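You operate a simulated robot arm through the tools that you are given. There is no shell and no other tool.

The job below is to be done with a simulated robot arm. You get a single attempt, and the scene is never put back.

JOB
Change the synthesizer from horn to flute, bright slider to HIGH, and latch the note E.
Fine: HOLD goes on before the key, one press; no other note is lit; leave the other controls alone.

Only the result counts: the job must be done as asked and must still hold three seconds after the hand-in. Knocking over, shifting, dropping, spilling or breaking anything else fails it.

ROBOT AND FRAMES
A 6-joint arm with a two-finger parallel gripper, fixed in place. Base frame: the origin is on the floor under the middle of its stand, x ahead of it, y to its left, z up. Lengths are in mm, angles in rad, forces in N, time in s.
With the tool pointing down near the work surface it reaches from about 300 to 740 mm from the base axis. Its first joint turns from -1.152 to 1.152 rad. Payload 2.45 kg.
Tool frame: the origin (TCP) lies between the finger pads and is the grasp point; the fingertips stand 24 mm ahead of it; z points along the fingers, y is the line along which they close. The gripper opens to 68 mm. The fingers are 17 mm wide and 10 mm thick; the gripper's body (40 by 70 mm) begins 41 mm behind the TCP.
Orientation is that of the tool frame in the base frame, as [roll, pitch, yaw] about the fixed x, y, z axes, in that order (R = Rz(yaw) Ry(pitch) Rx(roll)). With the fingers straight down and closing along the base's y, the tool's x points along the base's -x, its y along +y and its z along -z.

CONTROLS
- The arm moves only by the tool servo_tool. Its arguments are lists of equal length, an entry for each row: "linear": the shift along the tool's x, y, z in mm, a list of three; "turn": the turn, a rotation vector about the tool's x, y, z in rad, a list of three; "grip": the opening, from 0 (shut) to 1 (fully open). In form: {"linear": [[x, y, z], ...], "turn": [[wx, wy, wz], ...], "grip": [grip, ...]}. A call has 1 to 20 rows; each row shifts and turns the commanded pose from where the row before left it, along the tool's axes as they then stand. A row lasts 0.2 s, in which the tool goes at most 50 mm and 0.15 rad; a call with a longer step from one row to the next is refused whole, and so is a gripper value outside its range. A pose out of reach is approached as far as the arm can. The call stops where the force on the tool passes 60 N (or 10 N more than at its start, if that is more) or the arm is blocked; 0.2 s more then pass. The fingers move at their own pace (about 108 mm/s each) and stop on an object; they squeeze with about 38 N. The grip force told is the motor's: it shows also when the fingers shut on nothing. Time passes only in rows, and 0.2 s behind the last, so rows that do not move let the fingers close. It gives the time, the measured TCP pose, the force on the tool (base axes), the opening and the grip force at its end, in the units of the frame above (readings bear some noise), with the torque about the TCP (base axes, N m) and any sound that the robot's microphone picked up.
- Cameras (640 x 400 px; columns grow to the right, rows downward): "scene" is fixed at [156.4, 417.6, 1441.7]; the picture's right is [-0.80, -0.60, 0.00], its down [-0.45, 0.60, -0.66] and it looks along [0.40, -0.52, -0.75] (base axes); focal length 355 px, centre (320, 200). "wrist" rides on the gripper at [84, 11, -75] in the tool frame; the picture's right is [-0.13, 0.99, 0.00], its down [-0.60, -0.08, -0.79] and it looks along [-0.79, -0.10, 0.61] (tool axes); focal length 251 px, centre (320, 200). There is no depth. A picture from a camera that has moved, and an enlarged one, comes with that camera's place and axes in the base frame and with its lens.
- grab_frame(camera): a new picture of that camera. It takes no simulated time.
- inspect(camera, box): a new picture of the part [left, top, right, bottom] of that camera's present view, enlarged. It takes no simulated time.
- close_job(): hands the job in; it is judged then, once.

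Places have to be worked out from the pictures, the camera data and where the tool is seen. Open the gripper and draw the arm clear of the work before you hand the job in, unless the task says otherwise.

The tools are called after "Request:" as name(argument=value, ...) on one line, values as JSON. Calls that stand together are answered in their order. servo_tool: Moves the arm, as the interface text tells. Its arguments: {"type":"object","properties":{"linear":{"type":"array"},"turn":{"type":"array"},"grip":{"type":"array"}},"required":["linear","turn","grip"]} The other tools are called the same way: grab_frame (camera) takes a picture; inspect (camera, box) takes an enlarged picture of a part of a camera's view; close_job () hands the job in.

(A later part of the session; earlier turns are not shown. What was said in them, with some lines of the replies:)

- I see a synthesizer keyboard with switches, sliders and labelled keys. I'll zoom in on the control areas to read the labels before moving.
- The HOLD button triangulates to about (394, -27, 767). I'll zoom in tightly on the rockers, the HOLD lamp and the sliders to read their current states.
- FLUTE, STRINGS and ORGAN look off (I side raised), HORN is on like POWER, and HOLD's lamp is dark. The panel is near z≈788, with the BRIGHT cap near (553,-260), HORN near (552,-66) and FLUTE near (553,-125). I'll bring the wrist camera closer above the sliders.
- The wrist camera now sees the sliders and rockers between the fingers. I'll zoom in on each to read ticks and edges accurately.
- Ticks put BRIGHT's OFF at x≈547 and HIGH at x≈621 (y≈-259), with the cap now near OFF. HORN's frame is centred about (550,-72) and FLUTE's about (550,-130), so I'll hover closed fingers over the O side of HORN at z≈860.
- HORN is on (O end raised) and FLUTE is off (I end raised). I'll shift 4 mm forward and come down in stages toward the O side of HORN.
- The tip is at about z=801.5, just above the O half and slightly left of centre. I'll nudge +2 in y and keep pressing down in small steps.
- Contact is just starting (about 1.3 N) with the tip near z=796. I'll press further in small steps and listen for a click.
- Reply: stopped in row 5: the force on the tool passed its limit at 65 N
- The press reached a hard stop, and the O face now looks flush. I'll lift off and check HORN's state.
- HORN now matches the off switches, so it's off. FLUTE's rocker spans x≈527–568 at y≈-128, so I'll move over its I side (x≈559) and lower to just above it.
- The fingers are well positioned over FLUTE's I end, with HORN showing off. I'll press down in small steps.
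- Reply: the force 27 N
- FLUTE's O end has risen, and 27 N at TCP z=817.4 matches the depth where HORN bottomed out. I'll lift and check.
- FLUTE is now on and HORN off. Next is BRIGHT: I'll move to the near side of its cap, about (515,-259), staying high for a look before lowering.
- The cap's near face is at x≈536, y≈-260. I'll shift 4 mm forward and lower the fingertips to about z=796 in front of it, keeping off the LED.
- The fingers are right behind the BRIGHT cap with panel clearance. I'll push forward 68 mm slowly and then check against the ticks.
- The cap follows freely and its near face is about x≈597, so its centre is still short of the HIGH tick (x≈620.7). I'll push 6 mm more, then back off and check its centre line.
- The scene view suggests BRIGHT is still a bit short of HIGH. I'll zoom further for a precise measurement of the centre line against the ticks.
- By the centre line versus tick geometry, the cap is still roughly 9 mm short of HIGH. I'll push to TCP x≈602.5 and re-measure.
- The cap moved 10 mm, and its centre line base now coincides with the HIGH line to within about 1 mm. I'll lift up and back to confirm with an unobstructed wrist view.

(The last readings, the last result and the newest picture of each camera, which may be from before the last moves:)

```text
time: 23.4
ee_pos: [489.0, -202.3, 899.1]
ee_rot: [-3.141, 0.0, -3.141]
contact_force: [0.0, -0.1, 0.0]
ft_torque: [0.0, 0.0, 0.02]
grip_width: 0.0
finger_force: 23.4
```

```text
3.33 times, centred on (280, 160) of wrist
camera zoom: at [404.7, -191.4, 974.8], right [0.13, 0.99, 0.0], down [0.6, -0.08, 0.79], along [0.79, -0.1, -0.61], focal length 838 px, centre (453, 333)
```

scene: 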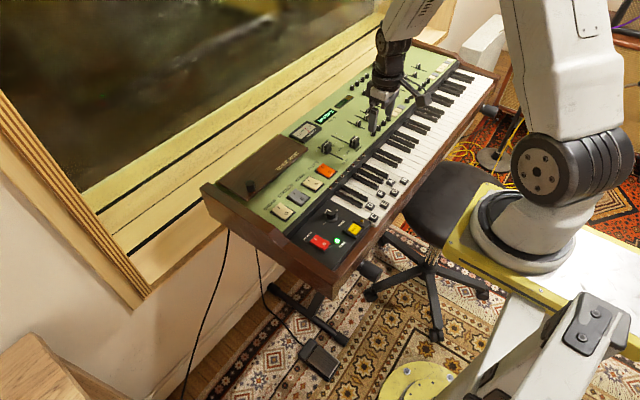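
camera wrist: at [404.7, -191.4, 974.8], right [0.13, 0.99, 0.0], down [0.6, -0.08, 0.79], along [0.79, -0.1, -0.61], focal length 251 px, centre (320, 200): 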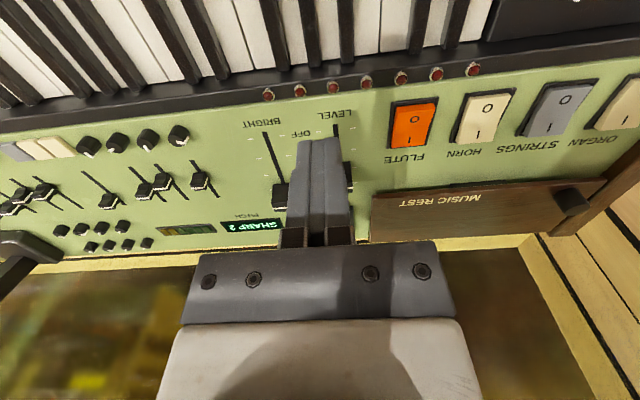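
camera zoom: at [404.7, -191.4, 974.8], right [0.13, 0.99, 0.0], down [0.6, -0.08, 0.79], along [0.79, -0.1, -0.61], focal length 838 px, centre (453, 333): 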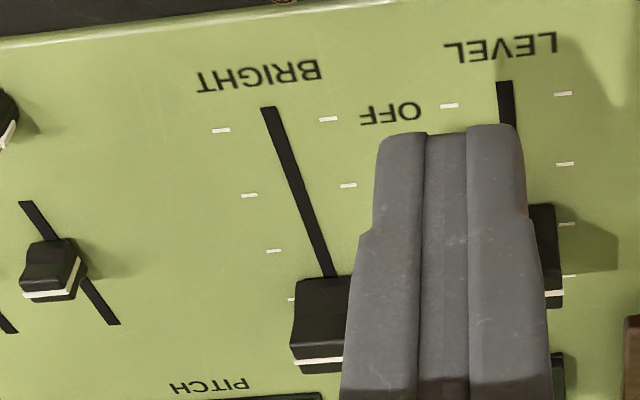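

BRIGHT's cap is centred on the HIGH tick (near base x≈609.4 plus half-length ≈11 gives ≈620.5), and LEVEL is untouched. Now I'll move to hover over HOLD near (394,-27).

Request:
servo_tool(linear=[[19, 35, 6], [19, 35, 6], [19, 35, 6], [19, 35, 6], [19, 35, 6], [0, 0, 0], [0, 0, 0]], turn=[[0, 0, 0], [0, 0, 0], [0, 0, 0], [0, 0, 0], [0, 0, 0], [0, 0, 0], [0, 0, 0]], grip=[0, 0, 0, 0, 0, 0, 0])

Request:
grab_frame(camera="wrist")

Request:
inspect(camera="wrist", box=[220, 60, 440, 200])

Request:
inspect(camera="scene", box=[300, 180, 400, 260])

```text
time: 25.0
ee_pos: [395.5, -22.4, 870.2]
ee_rot: [3.142, -0.001, 3.141]
contact_force: [-0.4, 0.9, 0.1]
ft_torque: [0.0, -0.01, 0.02]
grip_width: 0.0
finger_force: 23.4
```

```text
taken
camera wrist: at [311.5, -12.8, 945.5], right [0.13, 0.99, 0.0], down [0.6, -0.08, 0.79], along [0.79, -0.1, -0.61], focal length 251 px, centre (320, 200)
```

wrist: 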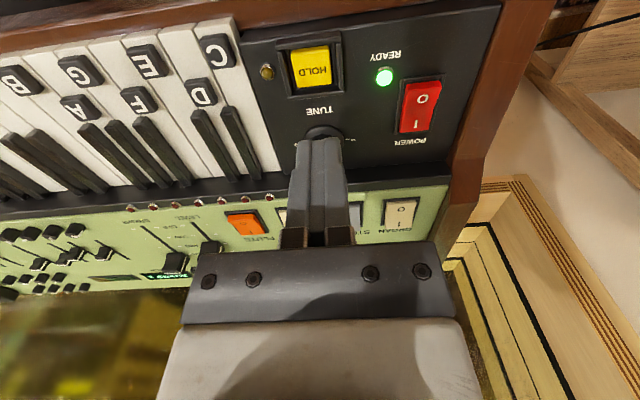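

```text
2.86 times, centred on (330, 130) of wrist
camera zoom: at [311.5, -12.8, 945.5], right [0.13, 0.99, 0.0], down [0.6, -0.08, 0.79], along [0.79, -0.1, -0.61], focal length 718 px, centre (291, 400)
```

zoom: 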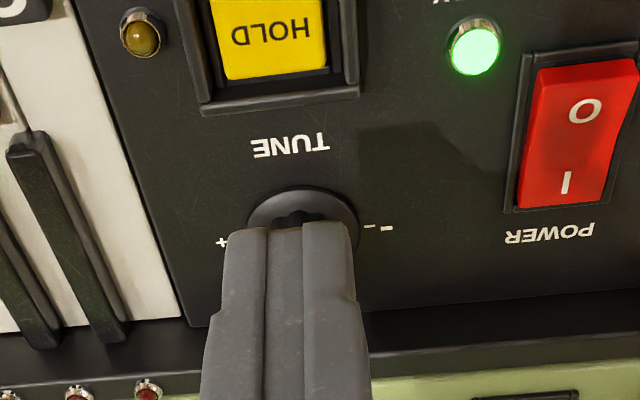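

```text
5.00 times, centred on (350, 220) of scene
camera zoom: at [156.4, 417.6, 1441.7], right [-0.8, -0.6, 0.0], down [-0.45, 0.6, -0.66], along [0.4, -0.52, -0.75], focal length 1774 px, centre (170, 100)
```

zoom: 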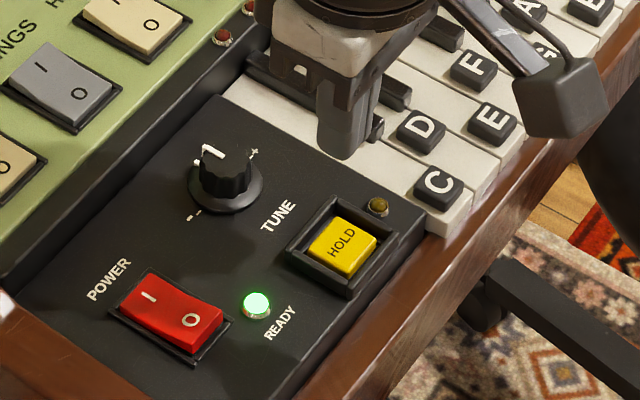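

HOLD works out to about (395,-28.5) with its top around z=764–768, and its lamp is off. I'll shift -6 mm in y and lower to tip height ≈790 to check alignment.

Request:
servo_tool(linear=[[0, -6, 0], [0, 0, 20], [0, 0, 20], [0, 0, 16], [0, 0, 0]], turn=[[0, 0, 0], [0, 0, 0], [0, 0, 0], [0, 0, 0], [0, 0, 0]], grip=[0, 0, 0, 0, 0])

Request:
inspect(camera="wrist", box=[220, 50, 440, 190])

Request:
inspect(camera="scene", box=[320, 190, 400, 250])

```text
time: 26.2
ee_pos: [393.5, -31.6, 815.0]
ee_rot: [3.141, 0.002, -3.141]
contact_force: [-0.3, 0.1, -0.3]
ft_torque: [-0.01, 0.01, -0.03]
grip_width: 0.0
finger_force: 23.5
```

```text
2.86 times, centred on (330, 120) of wrist
camera zoom: at [310.3, -20.6, 890.6], right [0.13, 0.99, 0.0], down [0.6, -0.08, 0.79], along [0.79, -0.1, -0.61], focal length 718 px, centre (291, 429)
```

zoom: 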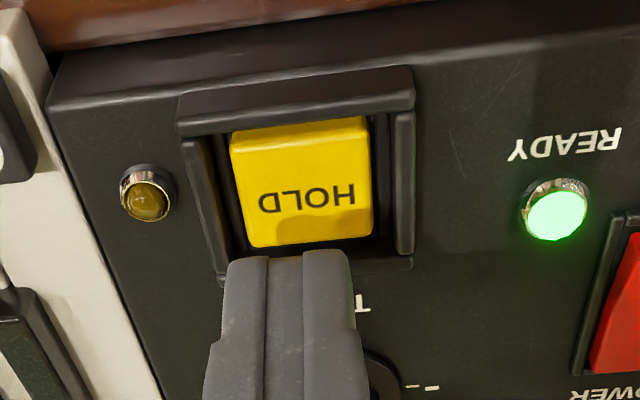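

```text
6.67 times, centred on (360, 220) of scene
camera zoom: at [156.4, 417.6, 1441.7], right [-0.8, -0.6, 0.0], down [-0.45, 0.6, -0.66], along [0.4, -0.52, -0.75], focal length 2365 px, centre (53, 67)
```

zoom: 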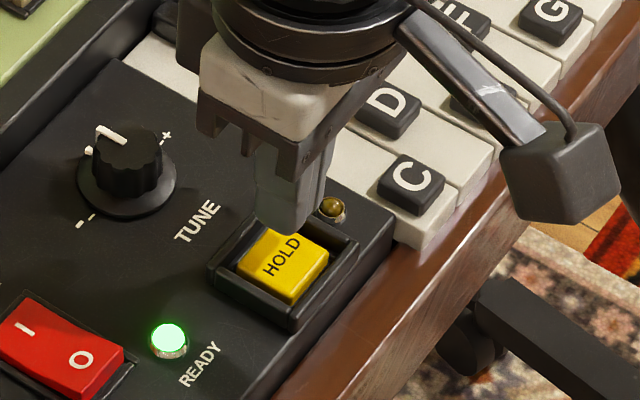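

The button's centre reads about (393,-28) with a 26 mm square top, while the TCP is at y≈-31.6. I'll shift +3.4 mm in y and lower to just above the cap.

Request:
servo_tool(linear=[[0, 3.4, 0], [0, 0, 8], [0, 0, 6], [0, 0, 0]], turn=[[0, 0, 0], [0, 0, 0], [0, 0, 0], [0, 0, 0]], grip=[0, 0, 0, 0])

Request:
inspect(camera="wrist", box=[220, 50, 440, 190])

Request:
inspect(camera="scene", box=[320, 190, 400, 250])

```text
time: 27.2
ee_pos: [392.5, -27.8, 801.0]
ee_rot: [-3.141, 0.001, 3.14]
contact_force: [1.0, 1.0, 0.3]
ft_torque: [0.03, 0.01, 0.0]
grip_width: 0.1
finger_force: 23.6
```

```text
2.86 times, centred on (330, 120) of wrist
camera zoom: at [309.3, -17.5, 875.8], right [0.13, 0.99, 0.0], down [0.6, -0.08, 0.79], along [0.79, -0.1, -0.61], focal length 718 px, centre (291, 429)
```

zoom: 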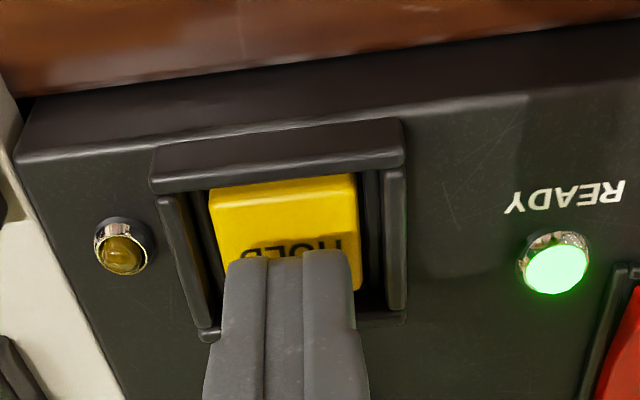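

```text
6.67 times, centred on (360, 220) of scene
camera zoom: at [156.4, 417.6, 1441.7], right [-0.8, -0.6, 0.0], down [-0.45, 0.6, -0.66], along [0.4, -0.52, -0.75], focal length 2365 px, centre (53, 67)
```

zoom: 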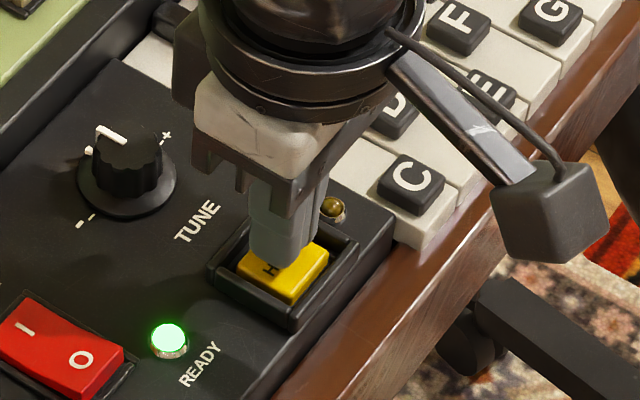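

The fingers are centred over HOLD with the tip about 10 mm above it. I'll lower in fine steps to make one press.

Request:
servo_tool(linear=[[0, 0, 4], [0, 0, 3], [0, 0, 1.5], [0, 0, 1.5], [0, 0, 1.5], [0, 0, 0]], turn=[[0, 0, 0], [0, 0, 0], [0, 0, 0], [0, 0, 0], [0, 0, 0], [0, 0, 0]], grip=[0, 0, 0, 0, 0, 0])

Request:
inspect(camera="wrist", box=[220, 50, 440, 190])

```text
time: 28.6
ee_pos: [394.0, -27.7, 790.4]
ee_rot: [3.141, 0.0, -3.141]
contact_force: [-2.2, 1.1, 6.9]
ft_torque: [0.04, 0.03, 0.01]
grip_width: 0.0
finger_force: 23.6
heard: click
```

```text
2.86 times, centred on (330, 120) of wrist
camera zoom: at [310.3, -18.3, 864.0], right [0.13, 0.99, 0.0], down [0.6, -0.08, 0.79], along [0.79, -0.1, -0.61], focal length 718 px, centre (291, 429)
```

zoom: 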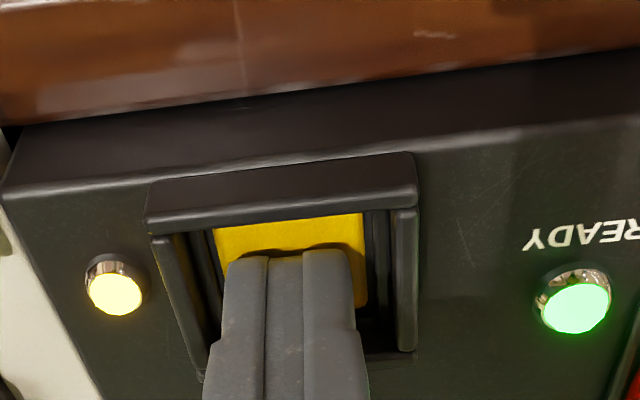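

A click was heard and the HOLD lamp is lit. I'll lift straight up and confirm the lamp stays on.

Request:
servo_tool(linear=[[0, 0, -10], [0, 0, -20], [0, 0, -30], [0, 0, -20], [0, 0, 0]], turn=[[0, 0, 0], [0, 0, 0], [0, 0, 0], [0, 0, 0], [0, 0, 0]], grip=[0, 0, 0, 0, 0])

Request:
grab_frame(camera="wrist")

Request:
inspect(camera="scene", box=[310, 150, 430, 250])

```text
time: 29.8
ee_pos: [395.2, -28.8, 868.8]
ee_rot: [3.14, 0.001, -3.141]
contact_force: [0.6, 0.3, 0.4]
ft_torque: [0.0, -0.02, 0.02]
grip_width: 0.3
finger_force: 23.7
```

```text
taken
camera wrist: at [311.3, -18.3, 944.1], right [0.13, 0.99, 0.0], down [0.6, -0.08, 0.79], along [0.79, -0.1, -0.61], focal length 251 px, centre (320, 200)
```

wrist: 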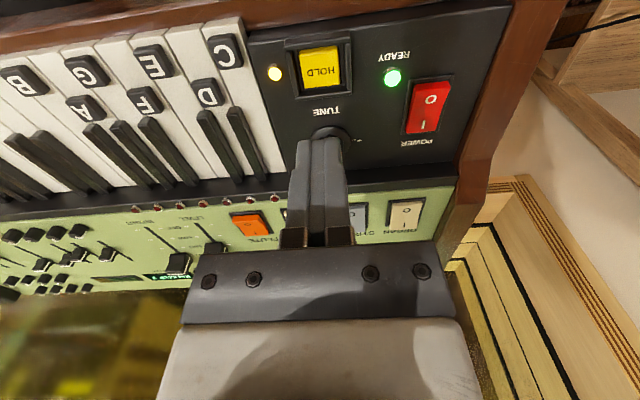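

```text
4.00 times, centred on (370, 200) of scene
camera zoom: at [156.4, 417.6, 1441.7], right [-0.8, -0.6, 0.0], down [-0.45, 0.6, -0.66], along [0.4, -0.52, -0.75], focal length 1419 px, centre (120, 200)
```

zoom: 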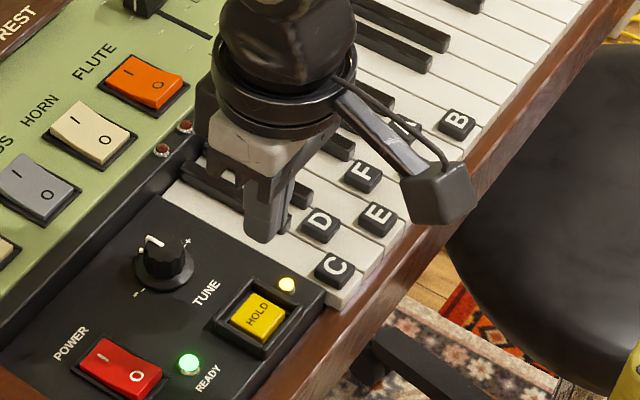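

HOLD is latched on (lamp lit) and FLUTE remains on. Now I'll move over to hover near the E key, about (380,-140), to localise its tile accurately.

Request:
servo_tool(linear=[[4, -37, 0], [4, -37, 0], [4, -37, 0], [0, 0, 0], [0, 0, 0]], turn=[[0, 0, 0], [0, 0, 0], [0, 0, 0], [0, 0, 0], [0, 0, 0]], grip=[0, 0, 0, 0, 0])

Request:
grab_frame(camera="wrist")

Request:
inspect(camera="wrist", box=[220, 20, 440, 160])

Request:
inspect(camera="scene", box=[340, 150, 420, 220])

```text
time: 31.0
ee_pos: [382.2, -141.6, 869.3]
ee_rot: [-3.141, -0.001, -3.141]
contact_force: [-0.2, 0.8, -0.6]
ft_torque: [0.01, -0.01, 0.01]
grip_width: 0.0
finger_force: 24.2
```

```text
taken
camera wrist: at [298.6, -130.4, 944.1], right [0.13, 0.99, 0.0], down [0.6, -0.08, 0.79], along [0.79, -0.1, -0.61], focal length 251 px, centre (320, 200)
```

wrist: 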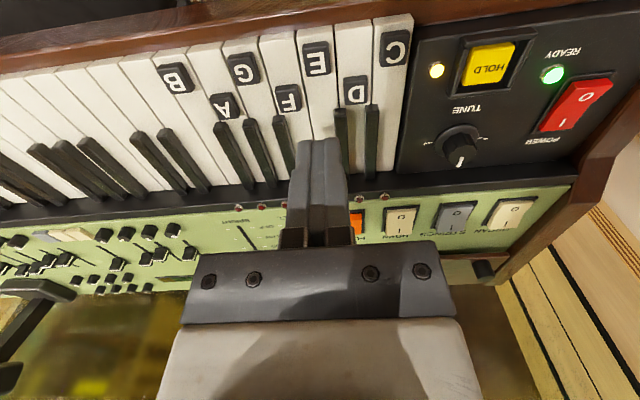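

```text
2.86 times, centred on (330, 90) of wrist
camera zoom: at [298.6, -130.4, 944.1], right [0.13, 0.99, 0.0], down [0.6, -0.08, 0.79], along [0.79, -0.1, -0.61], focal length 718 px, centre (291, 514)
```

zoom: 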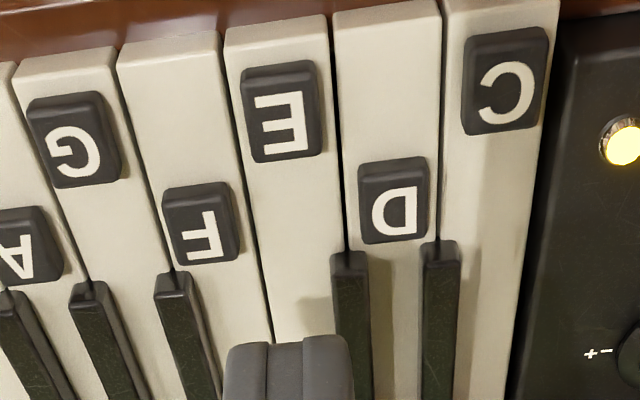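

```text
5.71 times, centred on (380, 185) of scene
camera zoom: at [156.4, 417.5, 1441.7], right [-0.8, -0.6, 0.0], down [-0.45, 0.6, -0.66], along [0.4, -0.52, -0.75], focal length 2027 px, centre (-23, 286)
```

zoom: 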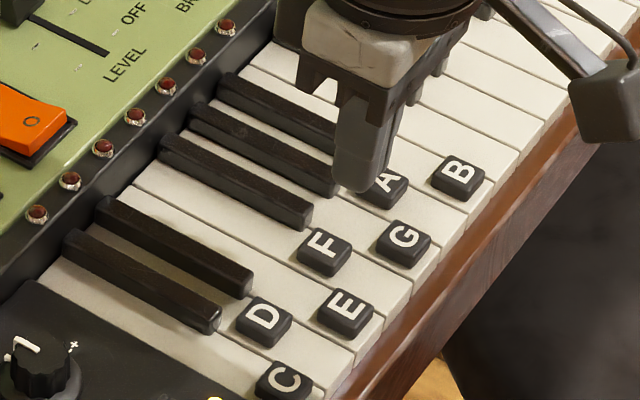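

The E tile is centred at about (378,-142.4) with its top near z=758 and a key pitch of ~26.7 mm. I'll align and lower to about 15 mm above it, then check.

Request:
servo_tool(linear=[[4, -0.8, 0], [0, 0, 20], [0, 0, 20], [0, 0, 20], [0, 0, 8], [0, 0, 0]], turn=[[0, 0, 0], [0, 0, 0], [0, 0, 0], [0, 0, 0], [0, 0, 0], [0, 0, 0]], grip=[0, 0, 0, 0, 0, 0])

Request:
inspect(camera="wrist", box=[220, 40, 440, 180])

Request:
inspect(camera="scene", box=[360, 170, 420, 220])

```text
time: 32.4
ee_pos: [378.8, -139.5, 801.2]
ee_rot: [3.141, 0.0, 3.141]
contact_force: [-0.1, -0.1, 0.0]
ft_torque: [-0.01, 0.02, -0.03]
grip_width: 0.0
finger_force: 23.2
```

```text
2.86 times, centred on (330, 110) of wrist
camera zoom: at [295.3, -128.9, 876.6], right [0.13, 0.99, 0.0], down [0.6, -0.08, 0.79], along [0.79, -0.1, -0.61], focal length 718 px, centre (291, 457)
```

zoom: 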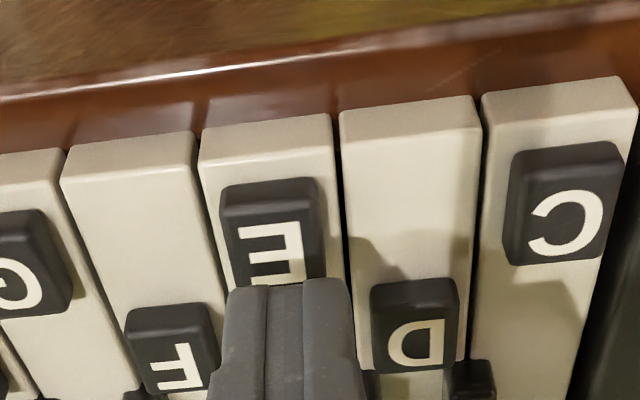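

```text
8.00 times, centred on (390, 195) of scene
camera zoom: at [156.4, 417.6, 1441.7], right [-0.8, -0.6, 0.0], down [-0.45, 0.6, -0.66], along [0.4, -0.52, -0.75], focal length 2838 px, centre (-240, 240)
```

zoom: 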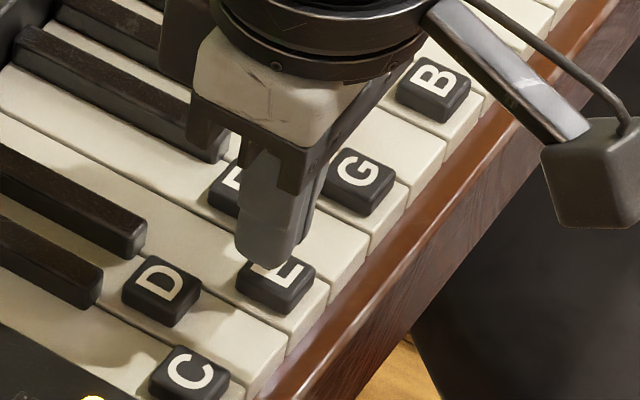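

The TCP settled at y≈-139.7 while the E tile reads y≈-143. I'll shift -3.2 mm in y and lower a bit more, then verify before pressing.

Request:
servo_tool(linear=[[0, -3.2, 0], [0, 0, 6], [0, 0, 3], [0, 0, 0], [0, 0, 0]], turn=[[0, 0, 0], [0, 0, 0], [0, 0, 0], [0, 0, 0], [0, 0, 0]], grip=[0, 0, 0, 0, 0])

Request:
inspect(camera="wrist", box=[220, 40, 440, 180])

Request:
inspect(camera="scene", box=[370, 180, 410, 215])

```text
time: 33.6
ee_pos: [378.3, -143.3, 792.0]
ee_rot: [3.14, 0.0, -3.141]
contact_force: [0.7, 0.4, 0.1]
ft_torque: [-0.01, -0.01, 0.01]
grip_width: 0.0
finger_force: 24.0
```

```text
2.86 times, centred on (330, 110) of wrist
camera zoom: at [294.4, -132.8, 867.5], right [0.13, 0.99, 0.0], down [0.6, -0.08, 0.79], along [0.79, -0.1, -0.61], focal length 718 px, centre (291, 457)
```

zoom: 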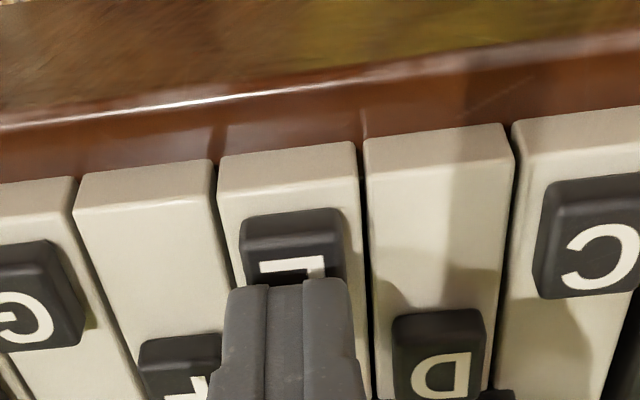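

```text
11.43 times, centred on (390, 198) of scene
camera zoom: at [156.4, 417.6, 1441.7], right [-0.8, -0.6, 0.0], down [-0.45, 0.6, -0.66], along [0.4, -0.52, -0.75], focal length 4054 px, centre (-480, 229)
```

zoom: 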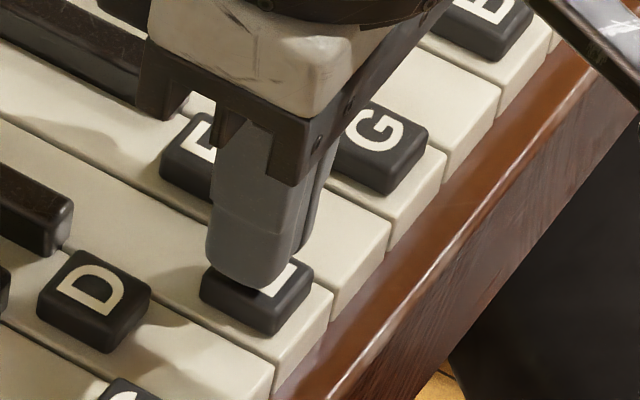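

The fingers are centred over the E tile with the tip at z≈768. I'll press down slowly once, watching force and sound.

Request:
servo_tool(linear=[[0, 0, 4], [0, 0, 3], [0, 0, 2], [0, 0, 1.5], [0, 0, 1.5], [0, 0, 1.5], [0, 0, 0]], turn=[[0, 0, 0], [0, 0, 0], [0, 0, 0], [0, 0, 0], [0, 0, 0], [0, 0, 0], [0, 0, 0]], grip=[0, 0, 0, 0, 0, 0, 0])

Request:
inspect(camera="wrist", box=[220, 40, 440, 180])

Request:
inspect(camera="scene", box=[340, 140, 420, 220])

```text
time: 35.2
ee_pos: [378.5, -143.2, 778.5]
ee_rot: [-3.141, 0.0, 3.141]
contact_force: [1.3, 3.9, 7.0]
ft_torque: [0.06, 0.0, 0.0]
grip_width: 0.0
finger_force: 23.8
heard: click
```

```text
2.86 times, centred on (330, 110) of wrist
camera zoom: at [294.4, -132.9, 854.3], right [0.13, 0.99, 0.0], down [0.6, -0.08, 0.79], along [0.79, -0.1, -0.61], focal length 718 px, centre (291, 457)
```

zoom: 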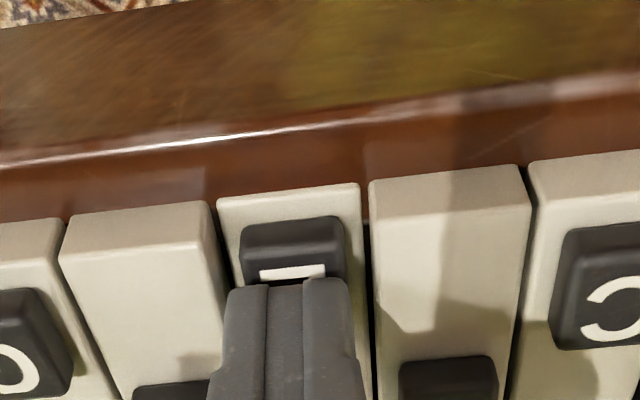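

```text
5.00 times, centred on (380, 180) of scene
camera zoom: at [156.3, 417.6, 1441.7], right [-0.8, -0.6, 0.0], down [-0.45, 0.6, -0.66], along [0.4, -0.52, -0.75], focal length 1774 px, centre (20, 300)
```

zoom: 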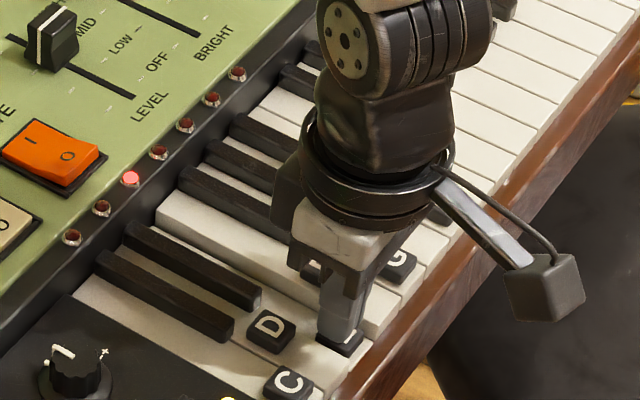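

A click sounded, only the E key is down, and the third LED (E) is lit. I'll lift straight up and clear the work.

Request:
servo_tool(linear=[[0, 0, -8], [0, 0, -15], [0, 0, -30], [0, 0, -40], [0, 0, -40], [0, 0, -40], [0, 0, 0], [0, 0, 0]], turn=[[0, 0, 0], [0, 0, 0], [0, 0, 0], [0, 0, 0], [0, 0, 0], [0, 0, 0], [0, 0, 0], [0, 0, 0]], grip=[0, 0, 0, 0, 0, 0, 0, 0])

Request:
grab_frame(camera="wrist")

Request:
inspect(camera="scene", box=[260, 120, 420, 260])

```text
time: 37.0
ee_pos: [379.4, -144.0, 951.9]
ee_rot: [3.141, 0.0, 3.141]
contact_force: [-0.1, -0.4, 0.8]
ft_torque: [0.01, 0.0, 0.0]
grip_width: 0.3
finger_force: 23.7
```

```text
taken
camera wrist: at [294.5, -134.0, 1026.6], right [0.13, 0.99, 0.0], down [0.6, -0.08, 0.79], along [0.79, -0.1, -0.61], focal length 251 px, centre (320, 200)
```

wrist: 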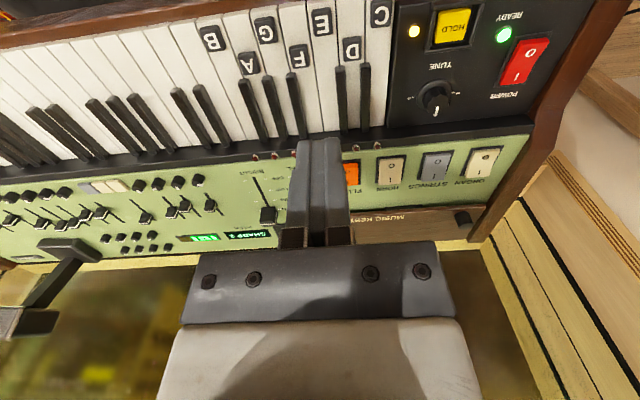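

```text
2.86 times, centred on (340, 190) of scene
camera zoom: at [156.4, 417.6, 1441.7], right [-0.8, -0.6, 0.0], down [-0.45, 0.6, -0.66], along [0.4, -0.52, -0.75], focal length 1013 px, centre (263, 229)
```

zoom: 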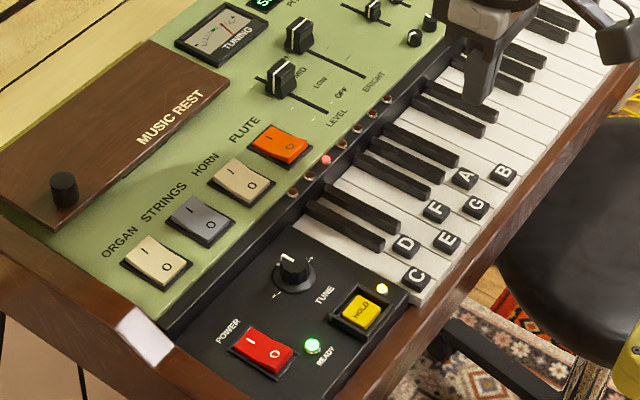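

E's LED stays lit after release with HOLD on and no other LED lit. I'll draw the arm back toward its start pose, open the gripper, and do a final check of all controls.

Request:
servo_tool(linear=[[10, -15, -15], [12, -20, -20], [12, -20, -20], [12, -20, -20], [12, -15, -15], [0, 0, 0], [0, 0, 0], [0, 0, 0]], turn=[[0, 0, 0], [0, 0, 0], [0, 0, 0], [0, 0, 0], [0, 0, 0], [0, 0, 0], [0, 0, 0], [0, 0, 0]], grip=[0, 0, 0, 0, 1, 1, 1, 1])

Request:
inspect(camera="scene", box=[260, 130, 400, 250])

Request:
inspect(camera="scene", box=[320, 120, 380, 170])

Request:
inspect(camera="wrist", box=[240, 110, 400, 230])

Request:
inspect(camera="scene", box=[330, 50, 450, 150])

```text
time: 38.8
ee_pos: [320.2, -232.8, 1041.4]
ee_rot: [3.141, 0.001, -3.141]
contact_force: [-0.2, 0.3, 0.1]
ft_torque: [-0.01, -0.02, -0.01]
grip_width: 68.2
finger_force: 0.0
```

```text
3.33 times, centred on (330, 190) of scene
camera zoom: at [156.4, 417.6, 1441.7], right [-0.8, -0.6, 0.0], down [-0.45, 0.6, -0.66], along [0.4, -0.52, -0.75], focal length 1182 px, centre (287, 233)
```

zoom: 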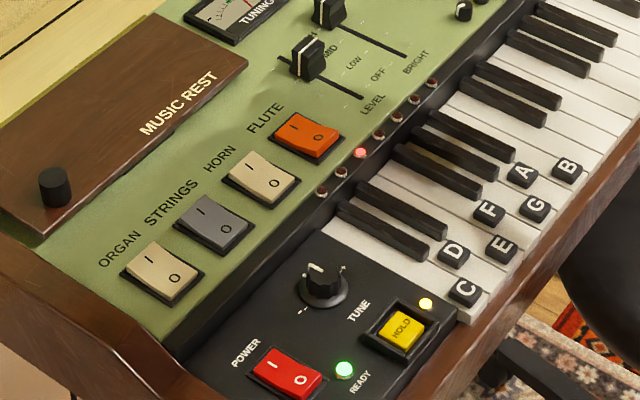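

```text
8.00 times, centred on (350, 145) of scene
camera zoom: at [156.4, 417.6, 1441.7], right [-0.8, -0.6, 0.0], down [-0.45, 0.6, -0.66], along [0.4, -0.52, -0.75], focal length 2838 px, centre (80, 640)
```

zoom: 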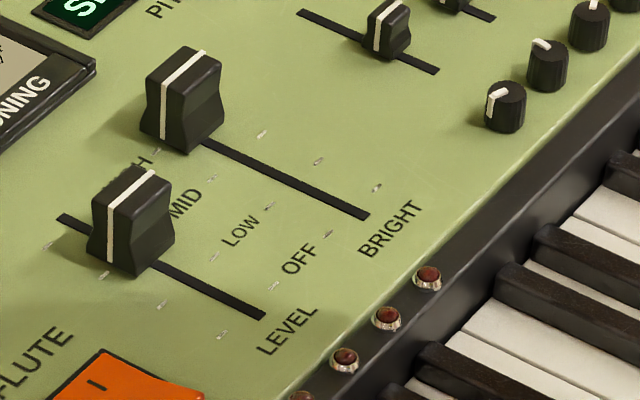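

```text
3.33 times, centred on (320, 170) of wrist
camera zoom: at [236.0, -222.5, 1116.7], right [0.13, 0.99, 0.0], down [0.6, -0.08, 0.79], along [0.79, -0.1, -0.61], focal length 838 px, centre (320, 300)
```

zoom: 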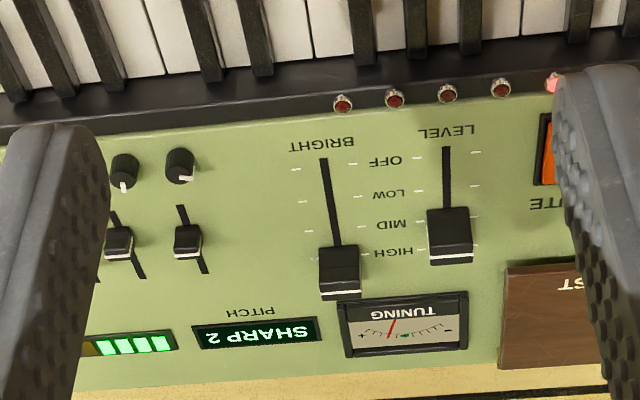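

```text
4.00 times, centred on (390, 100) of scene
camera zoom: at [156.4, 417.6, 1441.7], right [-0.8, -0.6, 0.0], down [-0.45, 0.6, -0.66], along [0.4, -0.52, -0.75], focal length 1419 px, centre (40, 600)
```

zoom: 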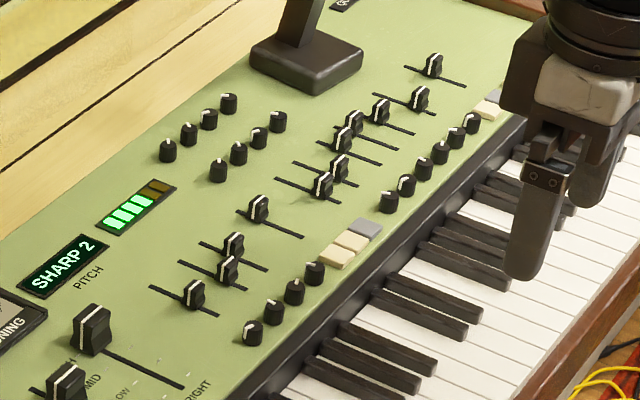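

Everything checks out: FLUTE is on, HORN is off, BRIGHT is at HIGH (≈620.5 vs tick 620.9) and LEVEL is unchanged. HOLD is lit, only E's LED is lit, and the arm is clear with the gripper open, so I'm handing in.

Request:
close_job()

```text
The job is handed in.
```

The job is handed in, with the synthesizer set as you asked. I don't have the judge's verdict.

- **Voice:** HORN is off and FLUTE is on.
- **BRIGHT slider:** it sits on the HIGH mark, within about 1 mm by my measurement from the camera views.
- **HOLD and E:** I pressed HOLD once, and its lamp lit. Then I pressed E once, and its LED stayed lit after I released the key. No other note LED was lit.
- **Other controls:** I touched nothing else. LEVEL measured the same before and after, and POWER, TUNE, ORGAN and STRINGS look unchanged.

The arm was clear of the synthesizer with the gripper open when I handed in.
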